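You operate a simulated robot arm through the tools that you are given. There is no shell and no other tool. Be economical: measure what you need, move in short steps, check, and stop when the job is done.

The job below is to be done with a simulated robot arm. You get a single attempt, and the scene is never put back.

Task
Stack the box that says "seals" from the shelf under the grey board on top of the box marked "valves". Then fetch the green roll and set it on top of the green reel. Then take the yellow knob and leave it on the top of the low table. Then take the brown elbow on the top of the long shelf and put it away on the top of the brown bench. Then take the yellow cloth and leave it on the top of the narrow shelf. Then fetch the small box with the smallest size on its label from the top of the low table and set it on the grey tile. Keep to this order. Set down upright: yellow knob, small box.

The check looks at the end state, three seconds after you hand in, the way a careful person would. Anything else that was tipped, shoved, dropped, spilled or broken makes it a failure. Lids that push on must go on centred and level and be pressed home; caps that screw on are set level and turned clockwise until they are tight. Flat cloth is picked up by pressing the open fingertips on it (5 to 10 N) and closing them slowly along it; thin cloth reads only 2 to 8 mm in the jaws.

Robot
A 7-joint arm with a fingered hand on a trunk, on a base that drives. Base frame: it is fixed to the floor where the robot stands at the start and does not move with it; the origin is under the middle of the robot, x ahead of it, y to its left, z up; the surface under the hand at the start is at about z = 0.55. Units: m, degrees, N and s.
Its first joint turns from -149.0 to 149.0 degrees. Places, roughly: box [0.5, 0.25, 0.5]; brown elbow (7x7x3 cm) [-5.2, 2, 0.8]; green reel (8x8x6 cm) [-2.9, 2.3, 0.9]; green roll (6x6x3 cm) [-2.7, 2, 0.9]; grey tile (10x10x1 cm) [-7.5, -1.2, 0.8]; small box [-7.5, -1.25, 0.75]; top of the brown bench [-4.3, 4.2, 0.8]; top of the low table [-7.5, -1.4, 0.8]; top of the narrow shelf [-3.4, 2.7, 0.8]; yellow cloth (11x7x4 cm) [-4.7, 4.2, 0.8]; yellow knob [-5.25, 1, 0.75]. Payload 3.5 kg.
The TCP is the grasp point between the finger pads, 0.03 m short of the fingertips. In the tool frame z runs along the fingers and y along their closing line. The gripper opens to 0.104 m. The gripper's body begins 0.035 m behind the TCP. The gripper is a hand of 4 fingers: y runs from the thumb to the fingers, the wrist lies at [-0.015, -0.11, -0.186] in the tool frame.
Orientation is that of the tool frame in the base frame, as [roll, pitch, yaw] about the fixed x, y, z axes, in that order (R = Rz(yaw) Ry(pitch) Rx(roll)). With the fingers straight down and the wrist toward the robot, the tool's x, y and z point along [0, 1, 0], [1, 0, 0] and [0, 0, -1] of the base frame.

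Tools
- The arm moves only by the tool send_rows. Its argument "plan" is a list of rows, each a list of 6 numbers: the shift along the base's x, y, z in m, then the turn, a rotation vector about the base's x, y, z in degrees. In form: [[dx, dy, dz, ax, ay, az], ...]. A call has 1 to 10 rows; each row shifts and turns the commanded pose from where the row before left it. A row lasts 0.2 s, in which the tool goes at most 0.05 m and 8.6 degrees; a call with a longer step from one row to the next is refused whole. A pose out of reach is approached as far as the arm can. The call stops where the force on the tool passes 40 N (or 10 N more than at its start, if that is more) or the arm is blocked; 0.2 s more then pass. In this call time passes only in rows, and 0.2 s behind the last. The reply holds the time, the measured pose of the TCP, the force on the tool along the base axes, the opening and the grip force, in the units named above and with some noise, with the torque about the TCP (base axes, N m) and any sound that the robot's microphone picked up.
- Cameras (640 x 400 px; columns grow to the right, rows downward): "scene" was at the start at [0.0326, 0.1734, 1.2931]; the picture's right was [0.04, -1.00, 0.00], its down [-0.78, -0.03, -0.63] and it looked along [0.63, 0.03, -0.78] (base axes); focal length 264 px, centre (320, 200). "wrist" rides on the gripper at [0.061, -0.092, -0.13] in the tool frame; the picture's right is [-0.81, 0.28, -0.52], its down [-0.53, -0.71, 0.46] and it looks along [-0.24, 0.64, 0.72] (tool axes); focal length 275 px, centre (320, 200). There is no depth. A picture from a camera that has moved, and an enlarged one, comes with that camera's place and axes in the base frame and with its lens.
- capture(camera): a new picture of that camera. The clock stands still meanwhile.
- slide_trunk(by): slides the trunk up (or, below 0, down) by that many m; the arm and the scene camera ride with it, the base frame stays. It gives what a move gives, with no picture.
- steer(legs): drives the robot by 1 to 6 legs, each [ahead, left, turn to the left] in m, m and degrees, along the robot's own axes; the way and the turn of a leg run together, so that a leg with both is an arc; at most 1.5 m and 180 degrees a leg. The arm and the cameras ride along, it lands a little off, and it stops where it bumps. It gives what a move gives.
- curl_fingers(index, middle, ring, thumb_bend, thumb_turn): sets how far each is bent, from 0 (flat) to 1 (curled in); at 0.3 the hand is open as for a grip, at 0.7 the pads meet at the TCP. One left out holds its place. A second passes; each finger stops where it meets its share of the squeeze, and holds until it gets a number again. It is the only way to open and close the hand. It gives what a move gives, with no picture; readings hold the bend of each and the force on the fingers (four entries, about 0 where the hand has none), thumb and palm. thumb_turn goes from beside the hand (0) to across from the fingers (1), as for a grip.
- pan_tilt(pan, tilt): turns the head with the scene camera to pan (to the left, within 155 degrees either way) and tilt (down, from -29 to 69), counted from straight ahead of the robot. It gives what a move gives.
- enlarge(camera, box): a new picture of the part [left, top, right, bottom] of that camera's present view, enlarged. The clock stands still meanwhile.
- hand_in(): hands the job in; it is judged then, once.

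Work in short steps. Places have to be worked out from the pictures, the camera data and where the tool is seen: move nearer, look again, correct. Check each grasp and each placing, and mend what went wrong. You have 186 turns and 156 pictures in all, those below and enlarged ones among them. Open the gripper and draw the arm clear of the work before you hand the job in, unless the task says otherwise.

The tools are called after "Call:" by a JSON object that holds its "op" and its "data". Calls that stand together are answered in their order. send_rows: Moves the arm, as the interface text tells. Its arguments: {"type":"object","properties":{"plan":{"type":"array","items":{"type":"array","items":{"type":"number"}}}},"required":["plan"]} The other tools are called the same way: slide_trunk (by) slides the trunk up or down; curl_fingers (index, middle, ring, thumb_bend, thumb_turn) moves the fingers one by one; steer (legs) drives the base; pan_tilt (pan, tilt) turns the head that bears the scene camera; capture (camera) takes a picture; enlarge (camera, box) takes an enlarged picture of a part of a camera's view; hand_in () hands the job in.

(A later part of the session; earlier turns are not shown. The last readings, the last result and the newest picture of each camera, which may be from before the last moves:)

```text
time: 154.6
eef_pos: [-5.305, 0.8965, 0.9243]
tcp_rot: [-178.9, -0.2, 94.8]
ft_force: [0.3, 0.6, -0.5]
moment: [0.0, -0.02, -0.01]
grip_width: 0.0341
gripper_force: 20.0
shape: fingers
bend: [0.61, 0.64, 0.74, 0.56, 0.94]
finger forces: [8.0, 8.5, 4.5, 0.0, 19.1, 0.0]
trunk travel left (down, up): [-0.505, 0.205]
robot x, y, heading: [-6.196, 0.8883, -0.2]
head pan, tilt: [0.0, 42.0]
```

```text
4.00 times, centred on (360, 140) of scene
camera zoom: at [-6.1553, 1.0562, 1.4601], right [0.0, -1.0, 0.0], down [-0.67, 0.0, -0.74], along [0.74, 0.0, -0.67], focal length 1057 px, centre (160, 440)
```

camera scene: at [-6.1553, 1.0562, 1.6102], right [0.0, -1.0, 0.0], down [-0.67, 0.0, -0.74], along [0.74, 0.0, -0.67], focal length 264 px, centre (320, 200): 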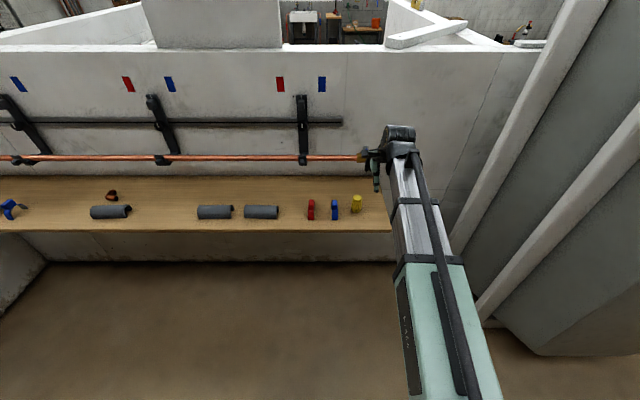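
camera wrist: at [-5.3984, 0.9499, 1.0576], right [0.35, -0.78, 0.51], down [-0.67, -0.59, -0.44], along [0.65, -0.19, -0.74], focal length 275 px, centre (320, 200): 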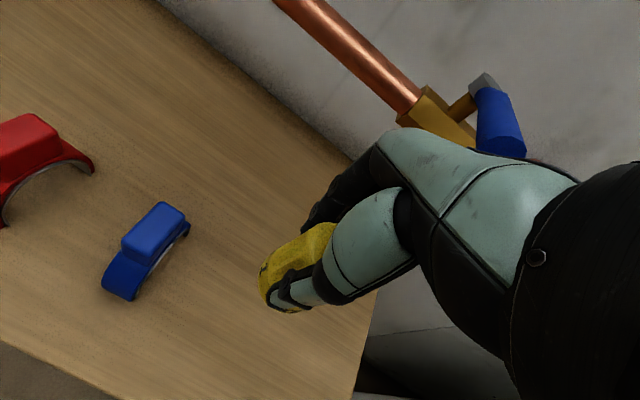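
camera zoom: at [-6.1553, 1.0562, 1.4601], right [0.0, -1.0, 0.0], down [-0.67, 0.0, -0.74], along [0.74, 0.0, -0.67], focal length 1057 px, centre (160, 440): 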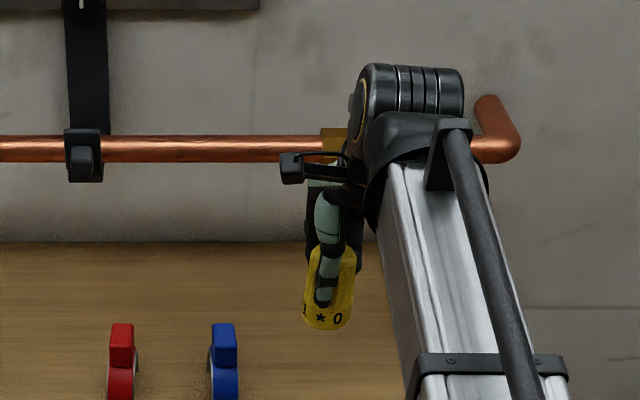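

Knob is held upright. I raise the trunk, back away, turn and drive down the aisle toward the low table.

Call:
{"op": "slide_trunk", "data": {"by": 0.15}}

Call:
{"op": "steer", "data": {"legs": [[-0.3, 0, 0], [0, 0, -90], [0.9, 0, 0]]}}

Call:
{"op": "pan_tilt", "data": {"pan": -25, "tilt": 28}}

Call:
{"op": "capture", "data": {"camera": "scene"}}

```text
time: 156.4
eef_pos: [-5.3041, 0.8964, 1.0756]
tcp_rot: [-178.9, 0.0, 94.9]
ft_force: [0.5, 0.7, -1.2]
moment: [-0.01, -0.01, -0.01]
grip_width: 0.0341
gripper_force: 20.2
shape: fingers
bend: [0.61, 0.64, 0.74, 0.56, 0.94]
finger forces: [7.9, 8.3, 4.5, 0.0, 19.1, 0.0]
trunk travel left (down, up): [-0.655, 0.055]
robot x, y, heading: [-6.1992, 0.8905, -0.1]
head pan, tilt: [0.0, 42.0]
```

```text
time: 166.6
eef_pos: [-6.5079, -0.9129, 1.0739]
tcp_rot: [-178.8, -0.1, 4.0]
ft_force: [0.0, -0.2, -1.3]
moment: [0.0, -0.02, 0.02]
grip_width: 0.0336
gripper_force: 19.2
shape: fingers
bend: [0.61, 0.64, 0.74, 0.56, 0.94]
finger forces: [7.5, 8.1, 4.8, 0.1, 17.8, 0.1]
trunk travel left (down, up): [-0.655, 0.055]
robot x, y, heading: [-6.5098, -0.021, -90.6]
head pan, tilt: [0.0, 42.0]
```

```text
time: 167.5
eef_pos: [-6.5087, -0.9131, 1.0742]
tcp_rot: [-178.8, 0.0, 4.1]
ft_force: [0.1, 0.2, -1.4]
moment: [-0.01, 0.02, 0.04]
grip_width: 0.0334
gripper_force: 19.3
shape: fingers
bend: [0.61, 0.64, 0.74, 0.56, 0.94]
finger forces: [7.5, 8.2, 4.7, 0.1, 17.7, 0.1]
trunk travel left (down, up): [-0.655, 0.055]
robot x, y, heading: [-6.5016, -0.0198, -90.9]
head pan, tilt: [-25.0, 28.0]
```

```text
88 pictures are left
camera scene: at [-6.3738, -0.0603, 1.6315], right [-0.9, 0.44, 0.0], down [0.2, 0.42, -0.88], along [-0.38, -0.79, -0.47], focal length 264 px, centre (320, 200)
```

scene: 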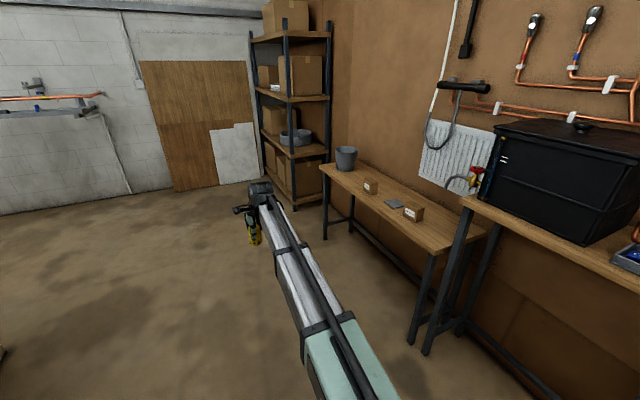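

Call:
{"op": "enlarge", "data": {"camera": "scene", "box": [310, 130, 500, 260]}}

Call:
{"op": "enlarge", "data": {"camera": "scene", "box": [220, 160, 320, 260]}}

```text
3.08 times, centred on (405, 195) of scene
camera zoom: at [-6.3738, -0.0603, 1.6315], right [-0.9, 0.44, 0.0], down [0.2, 0.42, -0.88], along [-0.38, -0.79, -0.47], focal length 813 px, centre (58, 215)
```

zoom: 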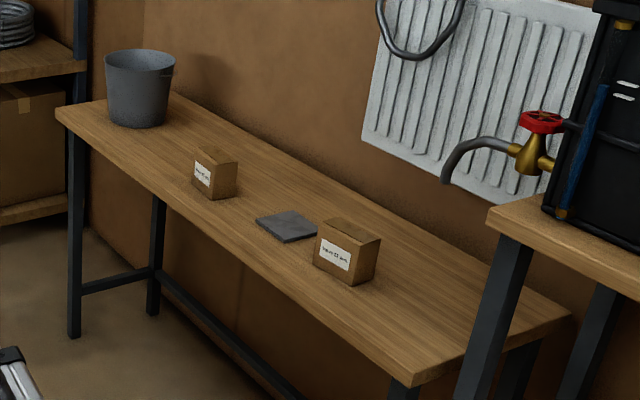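

```text
4.00 times, centred on (270, 210) of scene
camera zoom: at [-6.3738, -0.0603, 1.6315], right [-0.9, 0.44, 0.0], down [0.2, 0.42, -0.88], along [-0.38, -0.79, -0.47], focal length 1057 px, centre (520, 160)
```

zoom: 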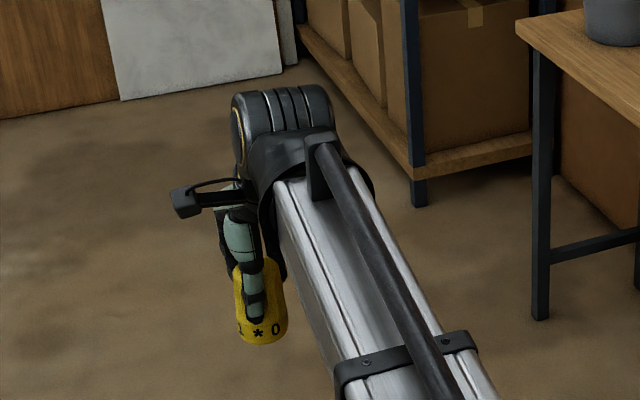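

Low table: x −7.35…−7.77, y −0.75…−2.15; boxes at ≈(-7.475,-1.03), (-7.47,-1.46), tile ≈(-7.51,-1.25), bucket ≈(-7.45,-1.95). I'll place the knob near (-7.52,-1.69). Drive into position facing −x.

Call:
{"op": "slide_trunk", "data": {"by": 0.05}}

Call:
{"op": "steer", "data": {"legs": [[1.5, 0, 0], [0, 0, -89.3], [0.1, 0.1, 0]]}}

Call:
{"op": "pan_tilt", "data": {"pan": 0, "tilt": 42}}

Call:
{"op": "capture", "data": {"camera": "scene"}}

```text
time: 168.4
eef_pos: [-6.5083, -0.9119, 1.1252]
tcp_rot: [-179.0, -0.1, 4.1]
ft_force: [0.2, -0.3, -1.0]
moment: [-0.01, 0.02, 0.0]
grip_width: 0.0333
gripper_force: 18.9
shape: fingers
bend: [0.61, 0.64, 0.74, 0.56, 0.94]
finger forces: [7.5, 8.3, 4.8, 0.0, 17.6, 0.0]
trunk travel left (down, up): [-0.705, 0.005]
robot x, y, heading: [-6.5066, -0.0225, -90.8]
head pan, tilt: [-25.0, 28.0]
```

```text
time: 180.6
eef_pos: [-7.5334, -1.5881, 1.1248]
tcp_rot: [-178.9, -0.1, -87.1]
ft_force: [-0.3, 0.6, -0.9]
moment: [0.0, 0.02, 0.03]
grip_width: 0.0326
gripper_force: 17.8
shape: fingers
bend: [0.61, 0.64, 0.74, 0.56, 0.94]
finger forces: [7.2, 8.1, 4.6, 0.0, 16.6, 0.0]
trunk travel left (down, up): [-0.705, 0.005]
robot x, y, heading: [-6.6398, -1.6048, 177.9]
head pan, tilt: [-25.0, 28.0]
```

```text
time: 181.5
eef_pos: [-7.5326, -1.5873, 1.1256]
tcp_rot: [-178.9, -0.1, -87.0]
ft_force: [0.2, -0.6, -0.8]
moment: [0.0, -0.01, -0.01]
grip_width: 0.033
gripper_force: 18.4
shape: fingers
bend: [0.61, 0.64, 0.74, 0.56, 0.94]
finger forces: [7.2, 8.1, 4.6, 0.0, 16.6, 0.0]
trunk travel left (down, up): [-0.705, 0.005]
robot x, y, heading: [-6.6433, -1.6128, 178.0]
head pan, tilt: [0.0, 42.0]
```

```text
85 pictures are left
camera scene: at [-6.6851, -1.7767, 1.6602], right [0.04, 1.0, 0.0], down [0.67, -0.03, -0.74], along [-0.74, 0.03, -0.67], focal length 264 px, centre (320, 200)
```

scene: 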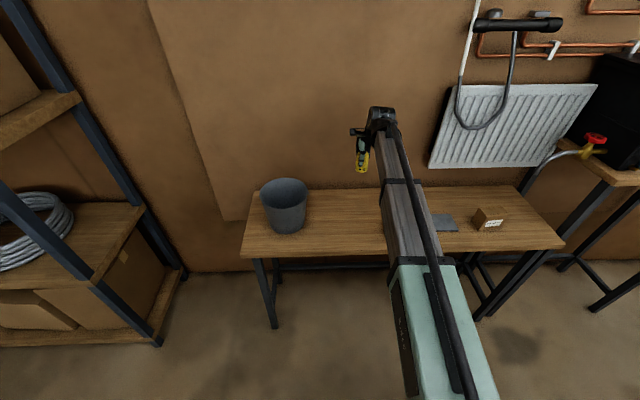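

Table top ≈0.78. I shift to (-7.53, -1.66), then lower by the trunk.

Call:
{"op": "send_rows", "data": {"plan": [[0, -0.037, 0, 0, 0, 0], [0, -0.036, 0, 0, 0, 0]]}}

Call:
{"op": "slide_trunk", "data": {"by": -0.24}}

Call:
{"op": "capture", "data": {"camera": "wrist"}}

Call:
{"op": "capture", "data": {"camera": "scene"}}

```text
time: 182.1
eef_pos: [-7.5334, -1.6596, 1.1241]
tcp_rot: [-178.9, -0.2, -87.2]
ft_force: [1.1, 0.3, -0.9]
moment: [0.03, -0.01, 0.0]
grip_width: 0.0327
gripper_force: 18.8
shape: fingers
bend: [0.61, 0.64, 0.74, 0.56, 0.94]
finger forces: [7.2, 8.0, 4.6, 0.0, 16.6, 0.1]
trunk travel left (down, up): [-0.705, 0.005]
robot x, y, heading: [-6.6395, -1.61, 178.0]
head pan, tilt: [0.0, 42.0]
```

```text
time: 184.6
eef_pos: [-7.5343, -1.6613, 0.8851]
tcp_rot: [-178.9, -0.2, -87.2]
ft_force: [0.7, -0.3, -1.7]
moment: [0.03, 0.05, 0.0]
grip_width: 0.0327
gripper_force: 18.6
shape: fingers
bend: [0.61, 0.64, 0.74, 0.56, 0.94]
finger forces: [7.1, 8.0, 4.6, 0.0, 16.6, 0.0]
trunk travel left (down, up): [-0.465, 0.245]
robot x, y, heading: [-6.6438, -1.6075, 177.8]
head pan, tilt: [0.0, 42.0]
```

```text
84 pictures are left
camera wrist: at [-7.4407, -1.717, 1.017], right [-0.32, 0.8, 0.51], down [0.69, 0.57, -0.44], along [-0.64, 0.21, -0.74], focal length 275 px, centre (320, 200)
```

wrist: 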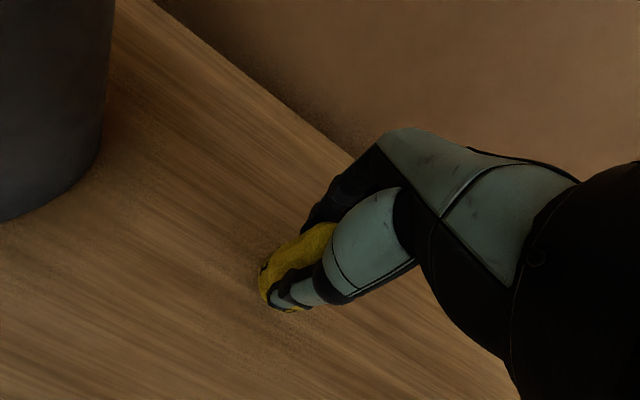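

```text
83 pictures are left
camera scene: at [-6.6851, -1.7769, 1.4201], right [0.04, 1.0, 0.0], down [0.67, -0.02, -0.74], along [-0.74, 0.03, -0.67], focal length 264 px, centre (320, 200)
```

scene: 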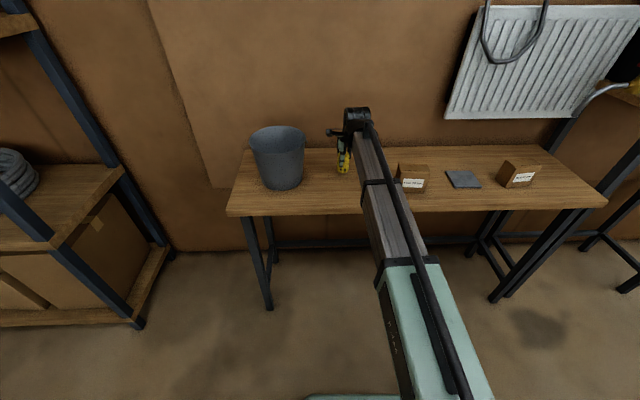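

Good spot. Lower in steps until contact.

Call:
{"op": "send_rows", "data": {"plan": [[0, 0, -0.02, 0, 0, 0], [0, 0, -0.015, 0, 0, 0], [0, 0, -0.005, 0, 0, 0]]}}

Call:
{"op": "enlarge", "data": {"camera": "scene", "box": [300, 90, 396, 200]}}

```text
time: 185.3
eef_pos: [-7.5357, -1.6604, 0.8596]
tcp_rot: [-180.0, -0.1, -87.2]
ft_force: [-0.2, 0.3, 22.4]
moment: [0.07, 0.19, -0.02]
grip_width: 0.0323
gripper_force: 40.8
shape: fingers
bend: [0.71, 0.72, 0.75, 0.56, 0.93]
finger forces: [9.2, 45.3, 5.8, 0.0, 21.7, 0.0]
trunk travel left (down, up): [-0.465, 0.245]
robot x, y, heading: [-6.6398, -1.6069, 177.9]
head pan, tilt: [0.0, 42.0]
stopped in row 3: the force on the tool passed its limit at 44 N (the readings are from after the stop); the commanded pose is now the measured one
```

```text
3.64 times, centred on (348, 145) of scene
camera zoom: at [-6.6821, -1.7767, 1.4205], right [0.04, 1.0, 0.0], down [0.67, -0.02, -0.74], along [-0.74, 0.03, -0.67], focal length 961 px, centre (218, 400)
```

zoom: 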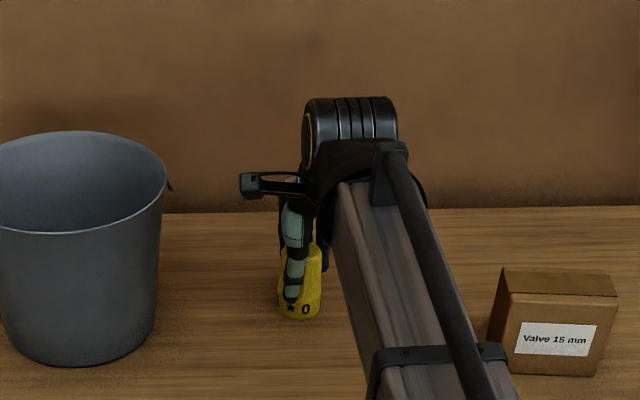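

Contact came earlier (knob slid down in grip or the table is ~0.80). I look closely at knob's uprightness.

Call:
{"op": "enlarge", "data": {"camera": "scene", "box": [330, 120, 372, 190]}}

Call:
{"op": "enlarge", "data": {"camera": "wrist", "box": [220, 160, 412, 340]}}

```text
5.71 times, centred on (351, 155) of scene
camera zoom: at [-6.6821, -1.7767, 1.4205], right [0.04, 1.0, 0.0], down [0.67, -0.02, -0.74], along [-0.74, 0.03, -0.67], focal length 1510 px, centre (143, 457)
```

zoom: 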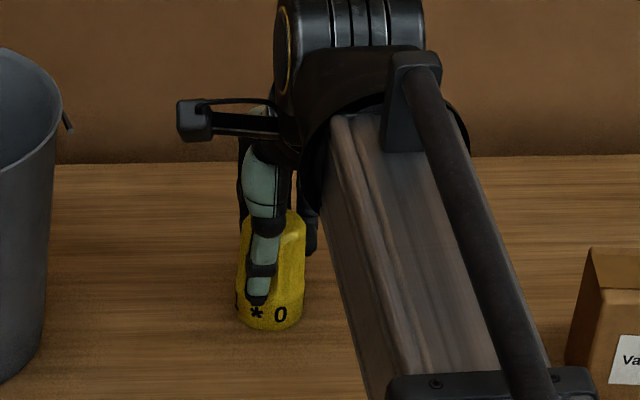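

```text
2.22 times, centred on (316, 250) of wrist
camera zoom: at [-7.4404, -1.7167, 0.9892], right [-0.31, 0.8, 0.52], down [0.69, 0.57, -0.46], along [-0.66, 0.21, -0.73], focal length 612 px, centre (329, 89)
```

zoom: 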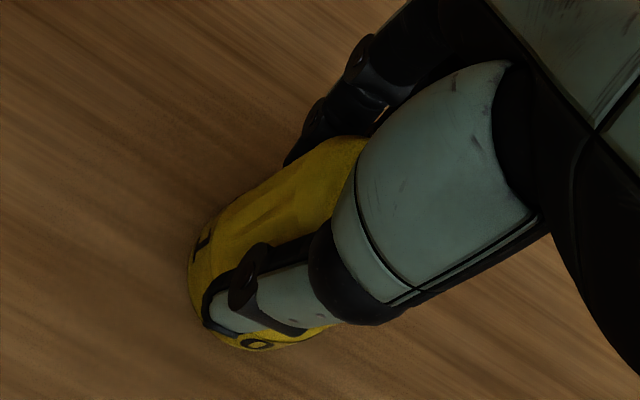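

It stands upright. I relieve the force slightly then open.

Call:
{"op": "send_rows", "data": {"plan": [[0, 0, 0.002, 0, 0, 0]]}}

Call:
{"op": "curl_fingers", "data": {"index": 0.55, "middle": 0.55, "ring": 0.55, "thumb_bend": 0.48}}

Call:
{"op": "curl_fingers", "data": {"index": 0.3, "middle": 0.3, "ring": 0.3, "thumb_bend": 0.3}}

Call:
{"op": "capture", "data": {"camera": "wrist"}}

```text
time: 185.7
eef_pos: [-7.5346, -1.6603, 0.8586]
tcp_rot: [-179.8, -0.1, -87.1]
ft_force: [0.3, 0.1, 23.9]
moment: [0.12, 0.28, 0.0]
grip_width: 0.032
gripper_force: 40.7
shape: fingers
bend: [0.71, 0.72, 0.75, 0.56, 0.93]
finger forces: [9.3, 45.2, 5.9, 0.0, 21.8, 0.0]
trunk travel left (down, up): [-0.465, 0.245]
robot x, y, heading: [-6.6392, -1.6099, 178.1]
head pan, tilt: [0.0, 42.0]
```

```text
time: 186.7
eef_pos: [-7.5358, -1.6612, 0.8562]
tcp_rot: [-179.7, 0.0, -87.2]
ft_force: [2.9, 1.1, 9.4]
moment: [0.08, -0.06, -0.07]
grip_width: 0.0503
gripper_force: 9.0
shape: fingers
bend: [0.55, 0.75, 0.55, 0.47, 0.97]
finger forces: [0.0, 15.9, 0.0, 0.0, 1.7, 0.1]
trunk travel left (down, up): [-0.465, 0.245]
robot x, y, heading: [-6.6417, -1.6101, 177.8]
head pan, tilt: [0.0, 42.0]
```

```text
time: 187.7
eef_pos: [-7.5358, -1.6614, 0.8549]
tcp_rot: [-179.6, 0.0, -87.3]
ft_force: [0.5, 0.6, 0.3]
moment: [0.01, -0.02, 0.03]
grip_width: 0.1026
gripper_force: 0.0
shape: fingers
bend: [0.3, 0.3, 0.3, 0.3, 0.97]
finger forces: [0.1, 0.0, 0.0, 0.0, 0.0, 0.1]
trunk travel left (down, up): [-0.465, 0.245]
robot x, y, heading: [-6.6434, -1.6115, 177.7]
head pan, tilt: [0.0, 42.0]
```

```text
79 pictures are left
camera wrist: at [-7.4425, -1.7171, 0.987], right [-0.32, 0.8, 0.51], down [0.69, 0.57, -0.45], along [-0.65, 0.21, -0.73], focal length 275 px, centre (320, 200)
```

wrist: 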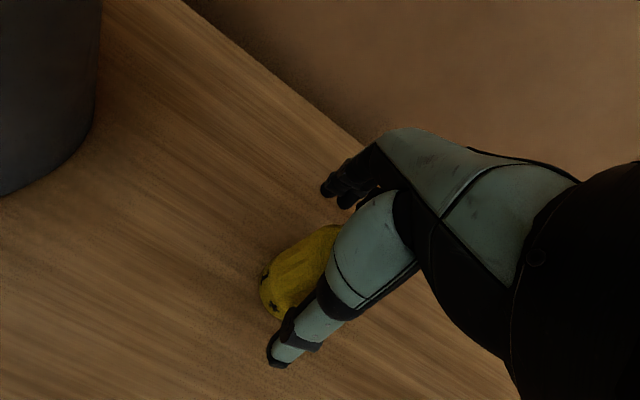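

Released. I raise the hand by trunk and check the knob.

Call:
{"op": "slide_trunk", "data": {"by": 0.12}}

Call:
{"op": "capture", "data": {"camera": "wrist"}}

Call:
{"op": "enlarge", "data": {"camera": "scene", "box": [300, 100, 588, 280]}}

```text
time: 189.2
eef_pos: [-7.5351, -1.6615, 0.9756]
tcp_rot: [-179.6, -0.1, -87.2]
ft_force: [-0.7, 0.1, 0.2]
moment: [0.03, -0.02, 0.0]
grip_width: 0.1027
gripper_force: 0.1
shape: fingers
bend: [0.3, 0.3, 0.3, 0.3, 0.97]
finger forces: [0.0, 0.1, 0.0, 0.0, 0.0, 0.0]
trunk travel left (down, up): [-0.585, 0.125]
robot x, y, heading: [-6.6401, -1.604, 178.1]
head pan, tilt: [0.0, 42.0]
```

```text
78 pictures are left
camera wrist: at [-7.4424, -1.7171, 1.107], right [-0.32, 0.8, 0.51], down [0.69, 0.57, -0.45], along [-0.65, 0.21, -0.73], focal length 275 px, centre (320, 200)
```

wrist: 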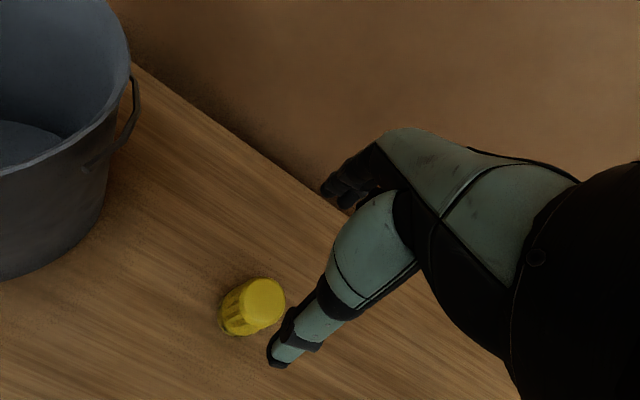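

```text
2.22 times, centred on (444, 190) of scene
camera zoom: at [-6.6851, -1.7769, 1.5401], right [0.04, 1.0, 0.0], down [0.67, -0.02, -0.74], along [-0.74, 0.03, -0.67], focal length 587 px, centre (44, 222)
```

zoom: 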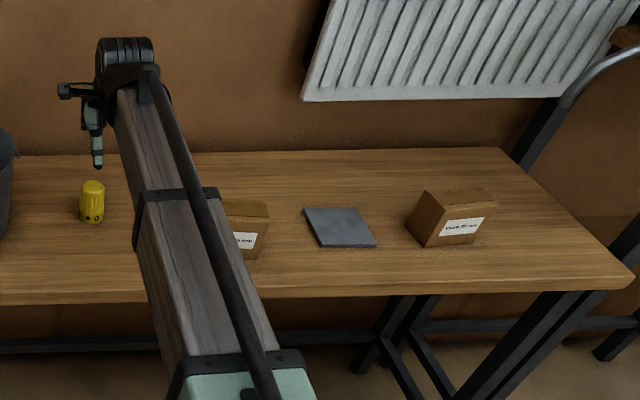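

Knob stands upright. I read the right box's label now for later.

Call:
{"op": "enlarge", "data": {"camera": "scene", "box": [470, 170, 550, 230]}}

```text
6.67 times, centred on (510, 200) of scene
camera zoom: at [-6.6851, -1.7769, 1.5401], right [0.04, 1.0, 0.0], down [0.67, -0.02, -0.74], along [-0.74, 0.03, -0.67], focal length 1761 px, centre (-947, 200)
```

zoom: 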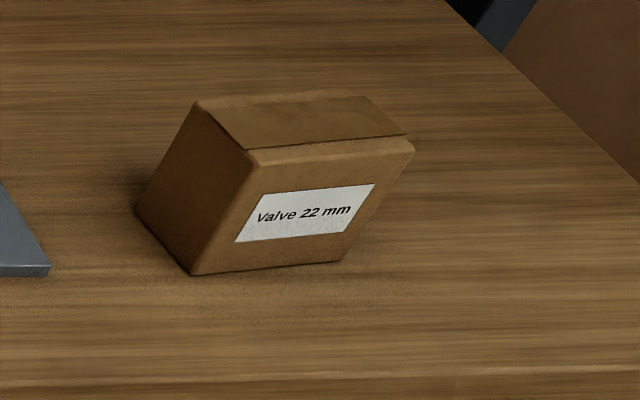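

Smallest is "Valve 15 mm" (the middle box). Now back to the long shelf for the elbow.

Call:
{"op": "slide_trunk", "data": {"by": 0.12}}

Call:
{"op": "steer", "data": {"legs": [[-0.15, 0, 0], [0, 0, -88], [1.5, 0, 0], [1.5, 0, 0], [0, 0, -90], [0, 0.62, 0]]}}

Call:
{"op": "capture", "data": {"camera": "scene"}}

```text
time: 190.7
eef_pos: [-7.5371, -1.6617, 1.096]
tcp_rot: [-179.6, -0.1, -87.2]
ft_force: [-0.9, -0.4, -0.6]
moment: [0.04, -0.03, 0.0]
grip_width: 0.1026
gripper_force: 0.1
shape: fingers
bend: [0.3, 0.3, 0.3, 0.3, 0.97]
finger forces: [0.0, 0.1, 0.1, 0.0, 0.1, 0.0]
trunk travel left (down, up): [-0.705, 0.005]
robot x, y, heading: [-6.6414, -1.6073, 177.8]
head pan, tilt: [0.0, 42.0]
```

```text
time: 216.9
eef_pos: [-5.6107, 2.1481, 1.0955]
tcp_rot: [-179.6, -0.2, 96.0]
ft_force: [0.8, 0.7, 0.1]
moment: [0.0, 0.03, 0.01]
grip_width: 0.103
gripper_force: 0.0
shape: fingers
bend: [0.3, 0.3, 0.3, 0.3, 0.97]
finger forces: [0.0, 0.0, 0.0, 0.1, 0.0, 0.1]
trunk travel left (down, up): [-0.705, 0.005]
robot x, y, heading: [-6.4992, 2.0483, 0.8]
head pan, tilt: [0.0, 42.0]
```

```text
75 pictures are left
camera scene: at [-6.4636, 2.2182, 1.66], right [0.02, -1.0, 0.0], down [-0.67, -0.01, -0.74], along [0.74, 0.01, -0.67], focal length 264 px, centre (320, 200)
```

scene: 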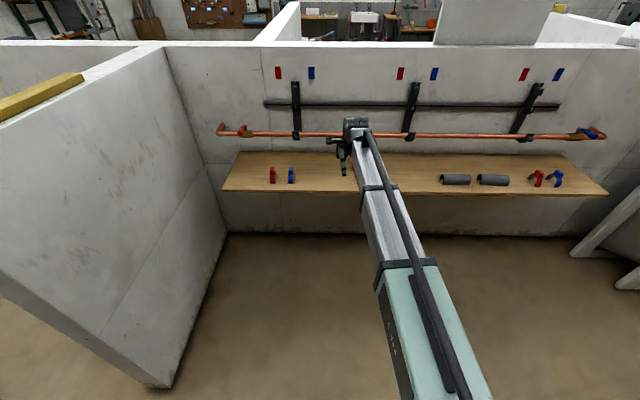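

Elbow is hidden behind the arm. I move 0.3 m ahead and 0.2 m right so it appears left of the hand.

Call:
{"op": "steer", "data": {"legs": [[0.28, -0.2, -0.8]]}}

Call:
{"op": "capture", "data": {"camera": "scene"}}

Call:
{"op": "capture", "data": {"camera": "wrist"}}

```text
time: 219.2
eef_pos: [-5.3289, 1.9352, 1.0959]
tcp_rot: [-179.6, -0.2, 94.8]
ft_force: [1.3, 0.5, 0.4]
moment: [-0.02, 0.01, -0.02]
grip_width: 0.1028
gripper_force: 0.1
shape: fingers
bend: [0.3, 0.3, 0.3, 0.3, 0.97]
finger forces: [0.1, 0.0, 0.0, 0.0, 0.1, 0.1]
trunk travel left (down, up): [-0.705, 0.005]
robot x, y, heading: [-6.2191, 1.8492, 0.0]
head pan, tilt: [0.0, 42.0]
```

```text
74 pictures are left
camera scene: at [-6.1791, 2.0195, 1.6601], right [0.0, -1.0, 0.0], down [-0.67, 0.0, -0.74], along [0.74, 0.0, -0.67], focal length 264 px, centre (320, 200)
```

scene: 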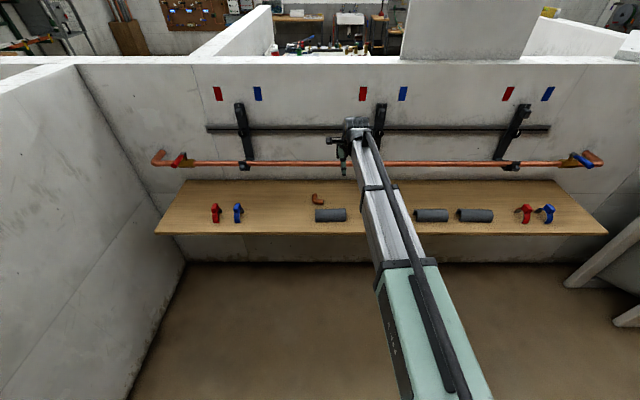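

```text
73 pictures are left
camera wrist: at [-5.4232, 1.9885, 1.2267], right [0.35, -0.78, 0.51], down [-0.67, -0.59, -0.45], along [0.66, -0.19, -0.73], focal length 275 px, centre (320, 200)
```

wrist: 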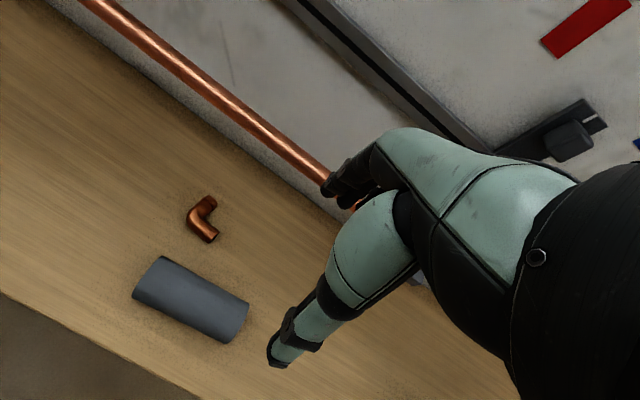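

Call:
{"op": "enlarge", "data": {"camera": "wrist", "box": [120, 160, 280, 350]}}

Call:
{"op": "enlarge", "data": {"camera": "scene", "box": [290, 150, 386, 240]}}

```text
2.11 times, centred on (200, 255) of wrist
camera zoom: at [-5.4232, 1.9885, 1.2267], right [0.35, -0.78, 0.51], down [-0.67, -0.59, -0.45], along [0.66, -0.19, -0.73], focal length 580 px, centre (573, 84)
```

zoom: 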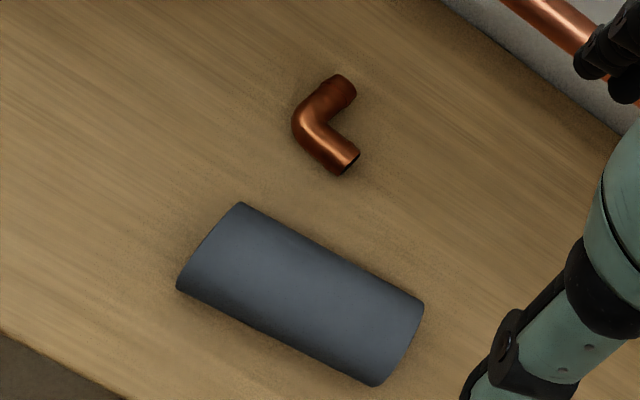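

```text
4.44 times, centred on (338, 195) of scene
camera zoom: at [-6.1791, 2.0195, 1.6601], right [0.0, -1.0, 0.0], down [-0.67, 0.0, -0.74], along [0.74, 0.0, -0.67], focal length 1174 px, centre (240, 222)
```

zoom: 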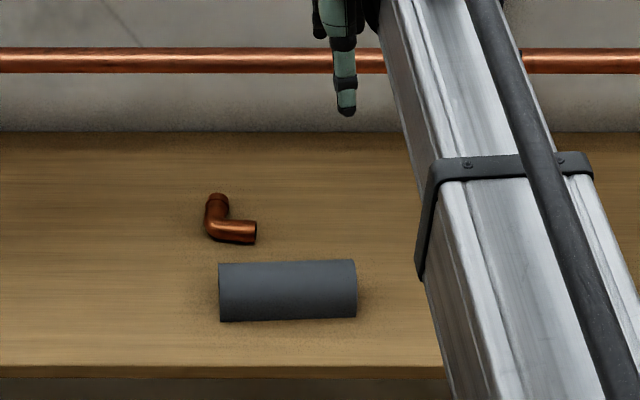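

Elbow L: corner ≈(-5.239,2.047), one leg toward the wall ending (-5.196,2.044), other toward −y ending (-5.243,2.003). I'll grip it along x (thumb on the front leg, fingers on the rear leg end). Base 0.13 m ahead first, then position above with yaw −9°.

Call:
{"op": "steer", "data": {"legs": [[0.13, 0, 0]]}}

Call:
{"op": "curl_fingers", "data": {"thumb_bend": 0.38, "index": 0.3}}

Call:
{"op": "send_rows", "data": {"plan": [[-0.004, 0.026, 0, 0, 0, -2.2], [-0.004, 0.026, 0, 0, 0, -2.2], [-0.004, 0.026, 0, 0, 0, -2.2], [-0.004, 0.026, 0, 0, 0, -2.2]]}}

Call:
{"op": "slide_trunk", "data": {"by": -0.17}}

Call:
{"op": "capture", "data": {"camera": "wrist"}}

Call:
{"op": "enlarge", "data": {"camera": "scene", "box": [270, 120, 430, 230]}}

```text
time: 220.4
eef_pos: [-5.1962, 1.9346, 1.0952]
tcp_rot: [-179.5, -0.1, 94.9]
ft_force: [0.2, 0.4, -0.8]
moment: [-0.02, -0.01, 0.0]
grip_width: 0.1028
gripper_force: 0.0
shape: fingers
bend: [0.3, 0.3, 0.3, 0.3, 0.97]
finger forces: [0.0, 0.0, 0.0, 0.0, 0.0, 0.1]
trunk travel left (down, up): [-0.705, 0.005]
robot x, y, heading: [-6.0927, 1.8521, 0.0]
head pan, tilt: [0.0, 42.0]
```

```text
time: 221.4
eef_pos: [-5.1976, 1.9358, 1.0961]
tcp_rot: [-179.6, -0.2, 94.9]
ft_force: [0.0, -0.6, -0.2]
moment: [0.01, 0.02, 0.03]
grip_width: 0.0935
gripper_force: 0.0
shape: fingers
bend: [0.3, 0.3, 0.3, 0.38, 0.97]
finger forces: [0.0, 0.0, 0.1, 0.1, 0.0, 0.0]
trunk travel left (down, up): [-0.705, 0.005]
robot x, y, heading: [-6.0882, 1.8517, 0.3]
head pan, tilt: [0.0, 42.0]
```

```text
time: 222.4
eef_pos: [-5.2141, 2.0382, 1.0954]
tcp_rot: [-179.6, -0.1, 86.1]
ft_force: [0.0, 0.5, 0.1]
moment: [0.0, 0.01, 0.0]
grip_width: 0.0933
gripper_force: 0.0
shape: fingers
bend: [0.3, 0.3, 0.3, 0.38, 0.97]
finger forces: [0.0, 0.1, 0.1, 0.1, 0.1, 0.0]
trunk travel left (down, up): [-0.705, 0.005]
robot x, y, heading: [-6.0891, 1.8468, 0.1]
head pan, tilt: [0.0, 42.0]
```

```text
time: 224.4
eef_pos: [-5.2157, 2.0395, 0.9252]
tcp_rot: [-179.5, -0.1, 86.2]
ft_force: [-13.1, -0.5, -4.1]
moment: [0.07, 0.03, -0.23]
grip_width: 0.0933
gripper_force: 7.5
shape: fingers
bend: [0.3, 0.37, 0.3, 0.38, 0.97]
finger forces: [0.0, 14.8, 0.0, 0.0, 0.0, 0.1]
trunk travel left (down, up): [-0.535, 0.175]
robot x, y, heading: [-6.0878, 1.847, -0.1]
head pan, tilt: [0.0, 42.0]
```

```text
70 pictures are left
camera wrist: at [-5.3009, 2.1059, 1.0565], right [0.22, -0.83, 0.51], down [-0.75, -0.48, -0.45], along [0.62, -0.29, -0.73], focal length 275 px, centre (320, 200)
```

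wrist: 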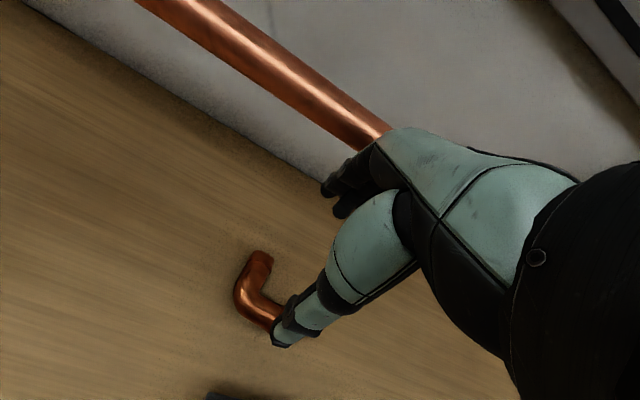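

```text
3.64 times, centred on (350, 175) of scene
camera zoom: at [-6.0499, 2.0202, 1.4899], right [0.0, -1.0, 0.0], down [-0.67, 0.0, -0.74], along [0.74, 0.0, -0.67], focal length 961 px, centre (211, 291)
```

zoom: 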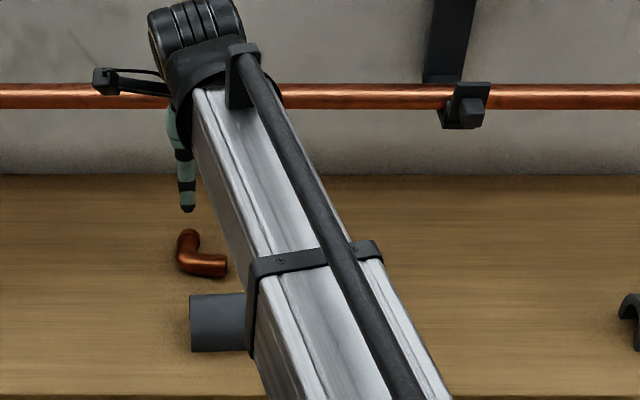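

The middle finger touched the wall pipe (13 N). I back off 4 cm in −x, then will go down and come in beneath the pipe.

Call:
{"op": "send_rows", "data": {"plan": [[-0.02, 0, 0, 0, 0, 0], [-0.02, 0, 0, 0, 0, 0]]}}

Call:
{"op": "enlarge", "data": {"camera": "wrist", "box": [180, 80, 440, 380]}}

```text
time: 225.0
eef_pos: [-5.2541, 2.0387, 0.9264]
tcp_rot: [-179.6, -0.1, 86.1]
ft_force: [0.3, -0.6, 1.0]
moment: [0.03, -0.03, -0.01]
grip_width: 0.0934
gripper_force: 0.0
shape: fingers
bend: [0.3, 0.3, 0.3, 0.38, 0.97]
finger forces: [0.0, 0.1, 0.0, 0.0, 0.0, 0.0]
trunk travel left (down, up): [-0.535, 0.175]
robot x, y, heading: [-6.0887, 1.8492, -0.3]
head pan, tilt: [0.0, 42.0]
```

```text
1.33 times, centred on (310, 230) of wrist
camera zoom: at [-5.3402, 2.1059, 1.0574], right [0.22, -0.83, 0.51], down [-0.75, -0.48, -0.45], along [0.62, -0.28, -0.73], focal length 367 px, centre (333, 160)
```

zoom: 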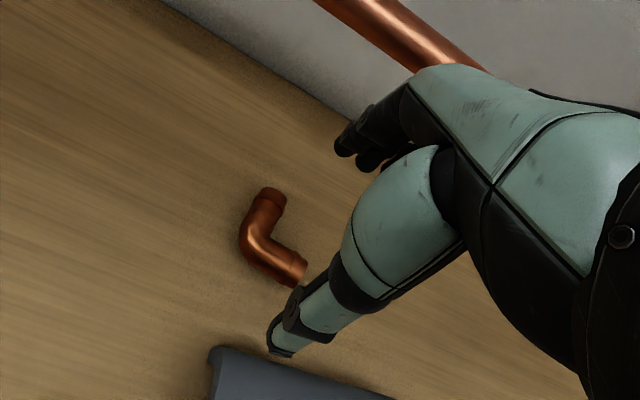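

Elbow recheck: leg axis x≈-5.235, rear leg at y≈2.047 ending x≈-5.184. I descend at x=-5.236 (between cover and pipe).

Call:
{"op": "send_rows", "data": {"plan": [[0.018, 0.004, 0, 0, 0, 0], [0, 0, -0.025, 0, 0, 0], [0, 0, -0.025, 0, 0, 0], [0, 0, -0.025, 0, 0, 0]]}}

Call:
{"op": "capture", "data": {"camera": "wrist"}}

Call:
{"op": "enlarge", "data": {"camera": "scene", "box": [270, 120, 366, 220]}}

```text
time: 226.0
eef_pos: [-5.2355, 2.0426, 0.8502]
tcp_rot: [-179.6, -0.1, 86.0]
ft_force: [1.2, 0.6, -0.6]
moment: [-0.01, -0.01, 0.02]
grip_width: 0.0935
gripper_force: 0.1
shape: fingers
bend: [0.3, 0.3, 0.3, 0.38, 0.97]
finger forces: [0.0, 0.1, 0.1, 0.1, 0.0, 0.1]
trunk travel left (down, up): [-0.535, 0.175]
robot x, y, heading: [-6.0917, 1.8471, 0.1]
head pan, tilt: [0.0, 42.0]
```

```text
67 pictures are left
camera wrist: at [-5.3216, 2.1103, 0.982], right [0.22, -0.83, 0.51], down [-0.75, -0.48, -0.45], along [0.62, -0.28, -0.73], focal length 275 px, centre (320, 200)
```

wrist: 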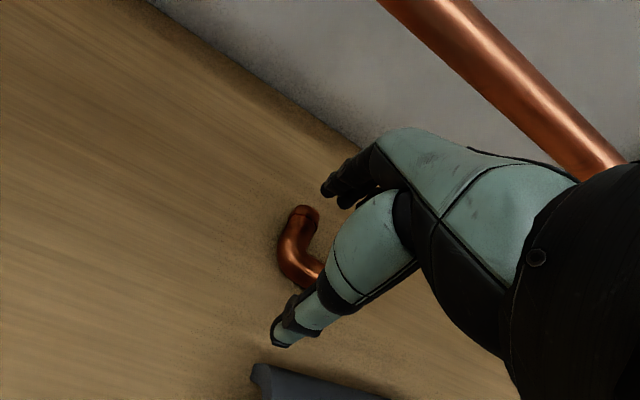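

```text
4.00 times, centred on (318, 170) of scene
camera zoom: at [-6.0488, 2.0201, 1.4901], right [0.0, -1.0, 0.0], down [-0.67, 0.0, -0.74], along [0.74, 0.0, -0.67], focal length 1057 px, centre (328, 320)
```

zoom: 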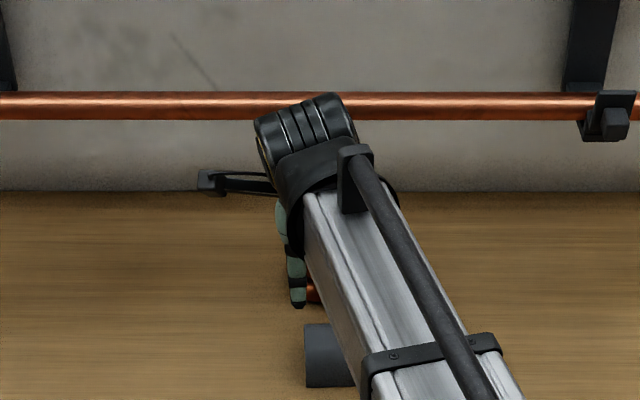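

Thumb lines up with the rear leg axis. I shift +x 17 mm, lower 9 mm and close.

Call:
{"op": "send_rows", "data": {"plan": [[0.009, 0.002, -0.004, 0, 0, 0], [0.008, 0.002, -0.005, 0, 0, 0]]}}

Call:
{"op": "curl_fingers", "data": {"index": 0.7, "middle": 0.7, "ring": 0.7, "thumb_bend": 0.7}}

Call:
{"op": "capture", "data": {"camera": "wrist"}}

```text
time: 226.6
eef_pos: [-5.217, 2.047, 0.8426]
tcp_rot: [-179.6, -0.1, 86.2]
ft_force: [-0.5, -0.3, -0.5]
moment: [0.01, -0.01, 0.02]
grip_width: 0.0934
gripper_force: 0.2
shape: fingers
bend: [0.3, 0.3, 0.3, 0.38, 0.97]
finger forces: [0.0, 0.0, 0.0, 0.0, 0.0, 0.0]
trunk travel left (down, up): [-0.535, 0.175]
robot x, y, heading: [-6.09, 1.8528, -0.2]
head pan, tilt: [0.0, 42.0]
```

```text
time: 227.6
eef_pos: [-5.2174, 2.047, 0.8421]
tcp_rot: [-179.7, -0.2, 86.1]
ft_force: [-0.4, 0.3, -0.2]
moment: [-0.02, 0.03, 0.0]
grip_width: 0.0015
gripper_force: 0.2
shape: fingers
bend: [0.7, 0.7, 0.7, 0.7, 0.97]
finger forces: [0.0, 0.1, 0.0, 0.1, 0.0, 0.0]
trunk travel left (down, up): [-0.535, 0.175]
robot x, y, heading: [-6.0877, 1.8525, 0.3]
head pan, tilt: [0.0, 42.0]
```

```text
65 pictures are left
camera wrist: at [-5.304, 2.1138, 0.9735], right [0.22, -0.83, 0.51], down [-0.75, -0.48, -0.45], along [0.62, -0.28, -0.73], focal length 275 px, centre (320, 200)
```

wrist: 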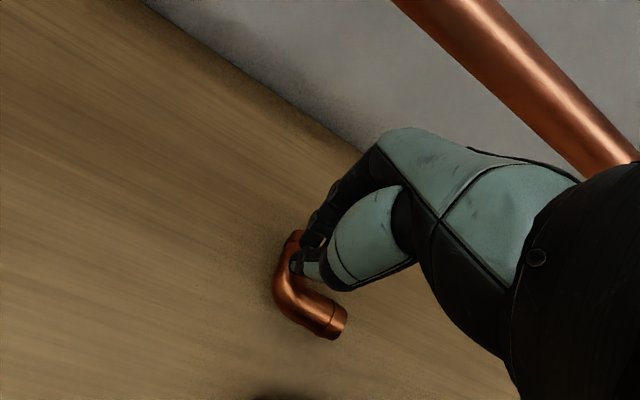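

Fingers closed above the elbow; the shelf is lower than I assumed. I reopen and lower gradually to touch.

Call:
{"op": "curl_fingers", "data": {"index": 0.3, "middle": 0.3, "ring": 0.3, "thumb_bend": 0.36}}

Call:
{"op": "send_rows", "data": {"plan": [[0, 0, -0.008, 0, 0, 0], [0, 0, -0.006, 0, 0, 0], [0, 0, -0.004, 0, 0, 0]]}}

Call:
{"op": "capture", "data": {"camera": "wrist"}}

```text
time: 228.6
eef_pos: [-5.2175, 2.0464, 0.8428]
tcp_rot: [-179.6, -0.1, 86.0]
ft_force: [0.4, 0.2, -0.3]
moment: [-0.04, 0.01, 0.01]
grip_width: 0.0953
gripper_force: 0.1
shape: fingers
bend: [0.3, 0.3, 0.3, 0.36, 0.97]
finger forces: [0.0, 0.0, 0.0, 0.1, 0.0, 0.0]
trunk travel left (down, up): [-0.535, 0.175]
robot x, y, heading: [-6.0876, 1.8549, -0.1]
head pan, tilt: [0.0, 42.0]
```

```text
time: 229.4
eef_pos: [-5.2192, 2.0466, 0.8239]
tcp_rot: [-179.5, -0.1, 86.1]
ft_force: [-0.4, -0.1, -0.7]
moment: [-0.03, -0.01, 0.0]
grip_width: 0.095
gripper_force: 0.0
shape: fingers
bend: [0.3, 0.3, 0.3, 0.36, 0.97]
finger forces: [0.0, 0.0, 0.0, 0.0, 0.1, 0.1]
trunk travel left (down, up): [-0.535, 0.175]
robot x, y, heading: [-6.089, 1.8498, 0.1]
head pan, tilt: [0.0, 42.0]
```

```text
64 pictures are left
camera wrist: at [-5.3049, 2.114, 0.9551], right [0.22, -0.83, 0.51], down [-0.75, -0.48, -0.45], along [0.62, -0.29, -0.73], focal length 275 px, centre (320, 200)
```

wrist: 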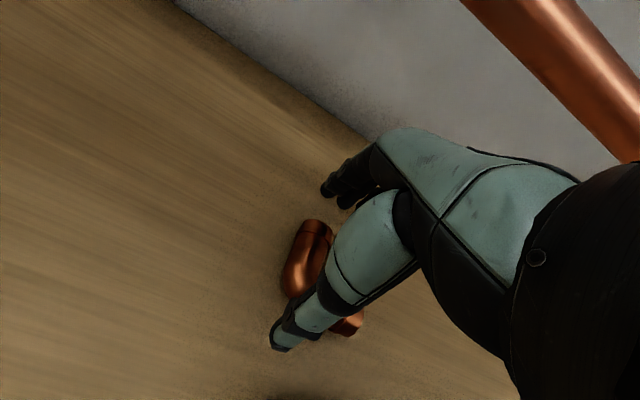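

Call:
{"op": "send_rows", "data": {"plan": [[0, 0, -0.004, 0, 0, 0], [0, 0, -0.004, 0, 0, 0]]}}

Call:
{"op": "curl_fingers", "data": {"index": 0.7, "middle": 0.7, "ring": 0.7, "thumb_bend": 0.7}}

Call:
{"op": "capture", "data": {"camera": "wrist"}}

```text
time: 230.0
eef_pos: [-5.2183, 2.0474, 0.8162]
tcp_rot: [-179.6, 0.0, 86.1]
ft_force: [-1.2, 0.0, 0.4]
moment: [0.01, -0.04, 0.02]
grip_width: 0.0953
gripper_force: 0.0
shape: fingers
bend: [0.3, 0.3, 0.3, 0.36, 0.97]
finger forces: [0.0, 0.0, 0.0, 0.1, 0.0, 0.0]
trunk travel left (down, up): [-0.535, 0.175]
robot x, y, heading: [-6.0897, 1.8491, -0.3]
head pan, tilt: [0.0, 42.0]
```

```text
time: 231.0
eef_pos: [-5.2191, 2.0468, 0.8159]
tcp_rot: [-179.5, -0.1, 86.2]
ft_force: [1.9, 0.1, 4.7]
moment: [-0.07, -0.2, 0.03]
grip_width: 0.0562
gripper_force: 20.3
shape: fingers
bend: [0.49, 0.54, 0.7, 0.51, 0.96]
finger forces: [10.3, 11.4, 0.0, 0.0, 17.5, 0.0]
trunk travel left (down, up): [-0.535, 0.175]
robot x, y, heading: [-6.0897, 1.8475, -0.1]
head pan, tilt: [0.0, 42.0]
```

```text
63 pictures are left
camera wrist: at [-5.305, 2.1141, 0.9475], right [0.22, -0.83, 0.51], down [-0.75, -0.48, -0.45], along [0.62, -0.28, -0.73], focal length 275 px, centre (320, 200)
```

wrist: 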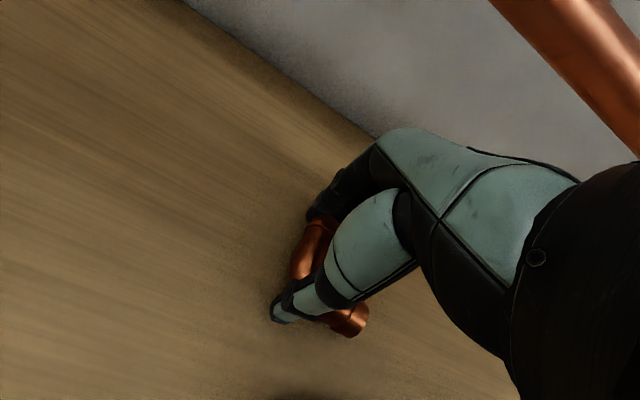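

Gripped as planned (20 N). Lift while easing away from the wall pipe.

Call:
{"op": "send_rows", "data": {"plan": [[0, 0, 0.015, 0, 0, 0], [-0.006, 0, 0.02, 0, 0, 0], [-0.012, 0, 0.025, 0, 0, 0], [-0.02, 0, 0.025, 0, 0, 0], [-0.02, 0, 0.03, 0, 0, 0], [-0.02, 0, 0.03, 0, 0, 0]]}}

Call:
{"op": "capture", "data": {"camera": "wrist"}}

Call:
{"op": "enlarge", "data": {"camera": "scene", "box": [250, 80, 410, 220]}}

```text
time: 232.4
eef_pos: [-5.2972, 2.0466, 0.961]
tcp_rot: [-179.6, -0.1, 86.1]
ft_force: [0.0, -0.1, -0.6]
moment: [0.02, 0.02, -0.01]
grip_width: 0.0561
gripper_force: 17.4
shape: fingers
bend: [0.49, 0.55, 0.7, 0.51, 0.96]
finger forces: [9.8, 8.0, 0.1, 0.1, 17.9, 0.0]
trunk travel left (down, up): [-0.535, 0.175]
robot x, y, heading: [-6.0886, 1.854, 0.1]
head pan, tilt: [0.0, 42.0]
```

```text
62 pictures are left
camera wrist: at [-5.3837, 2.1134, 1.0928], right [0.22, -0.83, 0.51], down [-0.75, -0.48, -0.45], along [0.62, -0.28, -0.73], focal length 275 px, centre (320, 200)
```

wrist: 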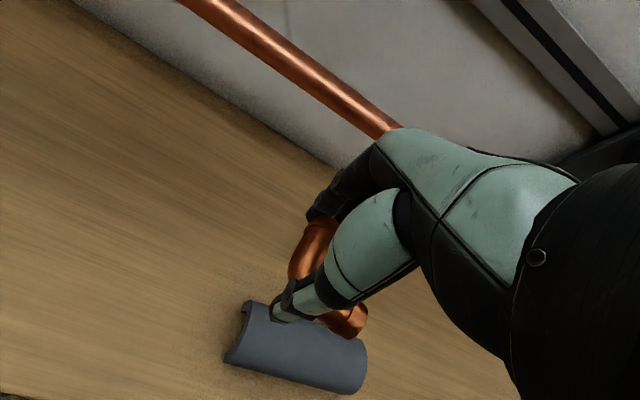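

```text
2.86 times, centred on (330, 150) of scene
camera zoom: at [-6.049, 2.0201, 1.4901], right [0.0, -1.0, 0.0], down [-0.67, 0.0, -0.74], along [0.74, 0.0, -0.67], focal length 755 px, centre (291, 343)
```

zoom: 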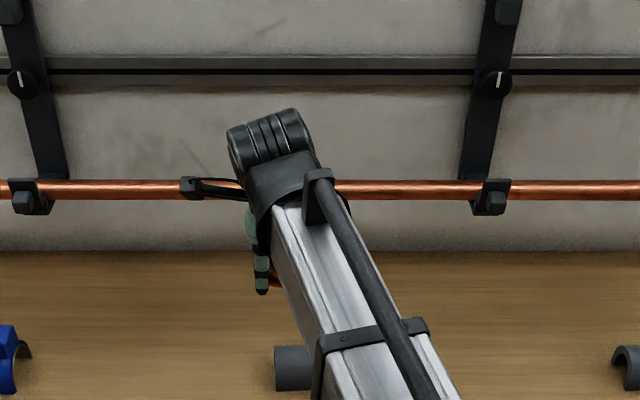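

Elbow held. Raise trunk and drive back out of the rear aisle toward the brown bench.

Call:
{"op": "slide_trunk", "data": {"by": 0.17}}

Call:
{"op": "steer", "data": {"legs": [[-0.55, 0, 0], [0, 0, 90], [1.5, 0, 0], [1.5, 0, 0], [0.25, 0, 0], [0, 0, -90]]}}

Call:
{"op": "pan_tilt", "data": {"pan": -20, "tilt": 25}}

Call:
{"op": "capture", "data": {"camera": "scene"}}

```text
time: 234.3
eef_pos: [-5.297, 2.0444, 1.1315]
tcp_rot: [-179.7, 0.0, 86.1]
ft_force: [0.3, 0.0, -1.1]
moment: [0.01, 0.0, 0.01]
grip_width: 0.0561
gripper_force: 17.8
shape: fingers
bend: [0.49, 0.55, 0.7, 0.51, 0.96]
finger forces: [9.8, 8.0, 0.1, 0.1, 17.9, 0.0]
trunk travel left (down, up): [-0.705, 0.005]
robot x, y, heading: [-6.0865, 1.8489, 0.1]
head pan, tilt: [0.0, 42.0]
```

```text
time: 260.5
eef_pos: [-5.8573, 5.265, 1.1305]
tcp_rot: [-179.6, -0.1, 86.0]
ft_force: [0.8, -0.3, -0.2]
moment: [0.03, 0.0, -0.03]
grip_width: 0.0551
gripper_force: 16.7
shape: fingers
bend: [0.5, 0.56, 0.7, 0.51, 0.96]
finger forces: [8.9, 7.4, 0.0, 0.1, 16.4, 0.0]
trunk travel left (down, up): [-0.705, 0.005]
robot x, y, heading: [-6.6467, 5.0692, -0.1]
head pan, tilt: [0.0, 42.0]
```

```text
time: 261.3
eef_pos: [-5.8574, 5.2631, 1.1308]
tcp_rot: [-179.5, -0.1, 86.0]
ft_force: [-0.2, 0.6, -1.2]
moment: [0.01, 0.01, -0.04]
grip_width: 0.0548
gripper_force: 16.6
shape: fingers
bend: [0.5, 0.56, 0.7, 0.51, 0.96]
finger forces: [8.9, 7.4, 0.0, 0.1, 16.3, 0.0]
trunk travel left (down, up): [-0.705, 0.005]
robot x, y, heading: [-6.6494, 5.0662, -0.1]
head pan, tilt: [-20.0, 25.0]
```

```text
60 pictures are left
camera scene: at [-6.6063, 5.207, 1.6863], right [-0.34, -0.94, 0.0], down [-0.4, 0.15, -0.91], along [0.85, -0.31, -0.42], focal length 264 px, centre (320, 200)
```

scene: 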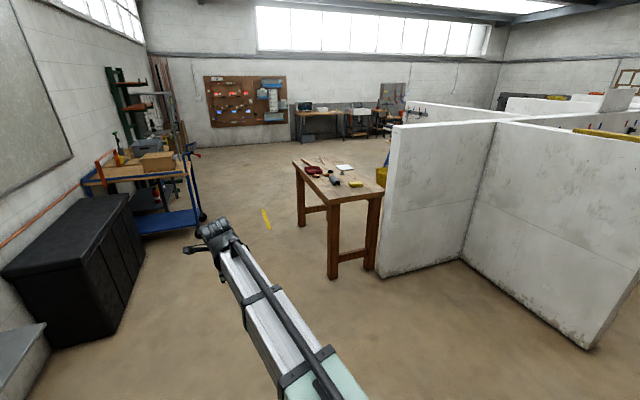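

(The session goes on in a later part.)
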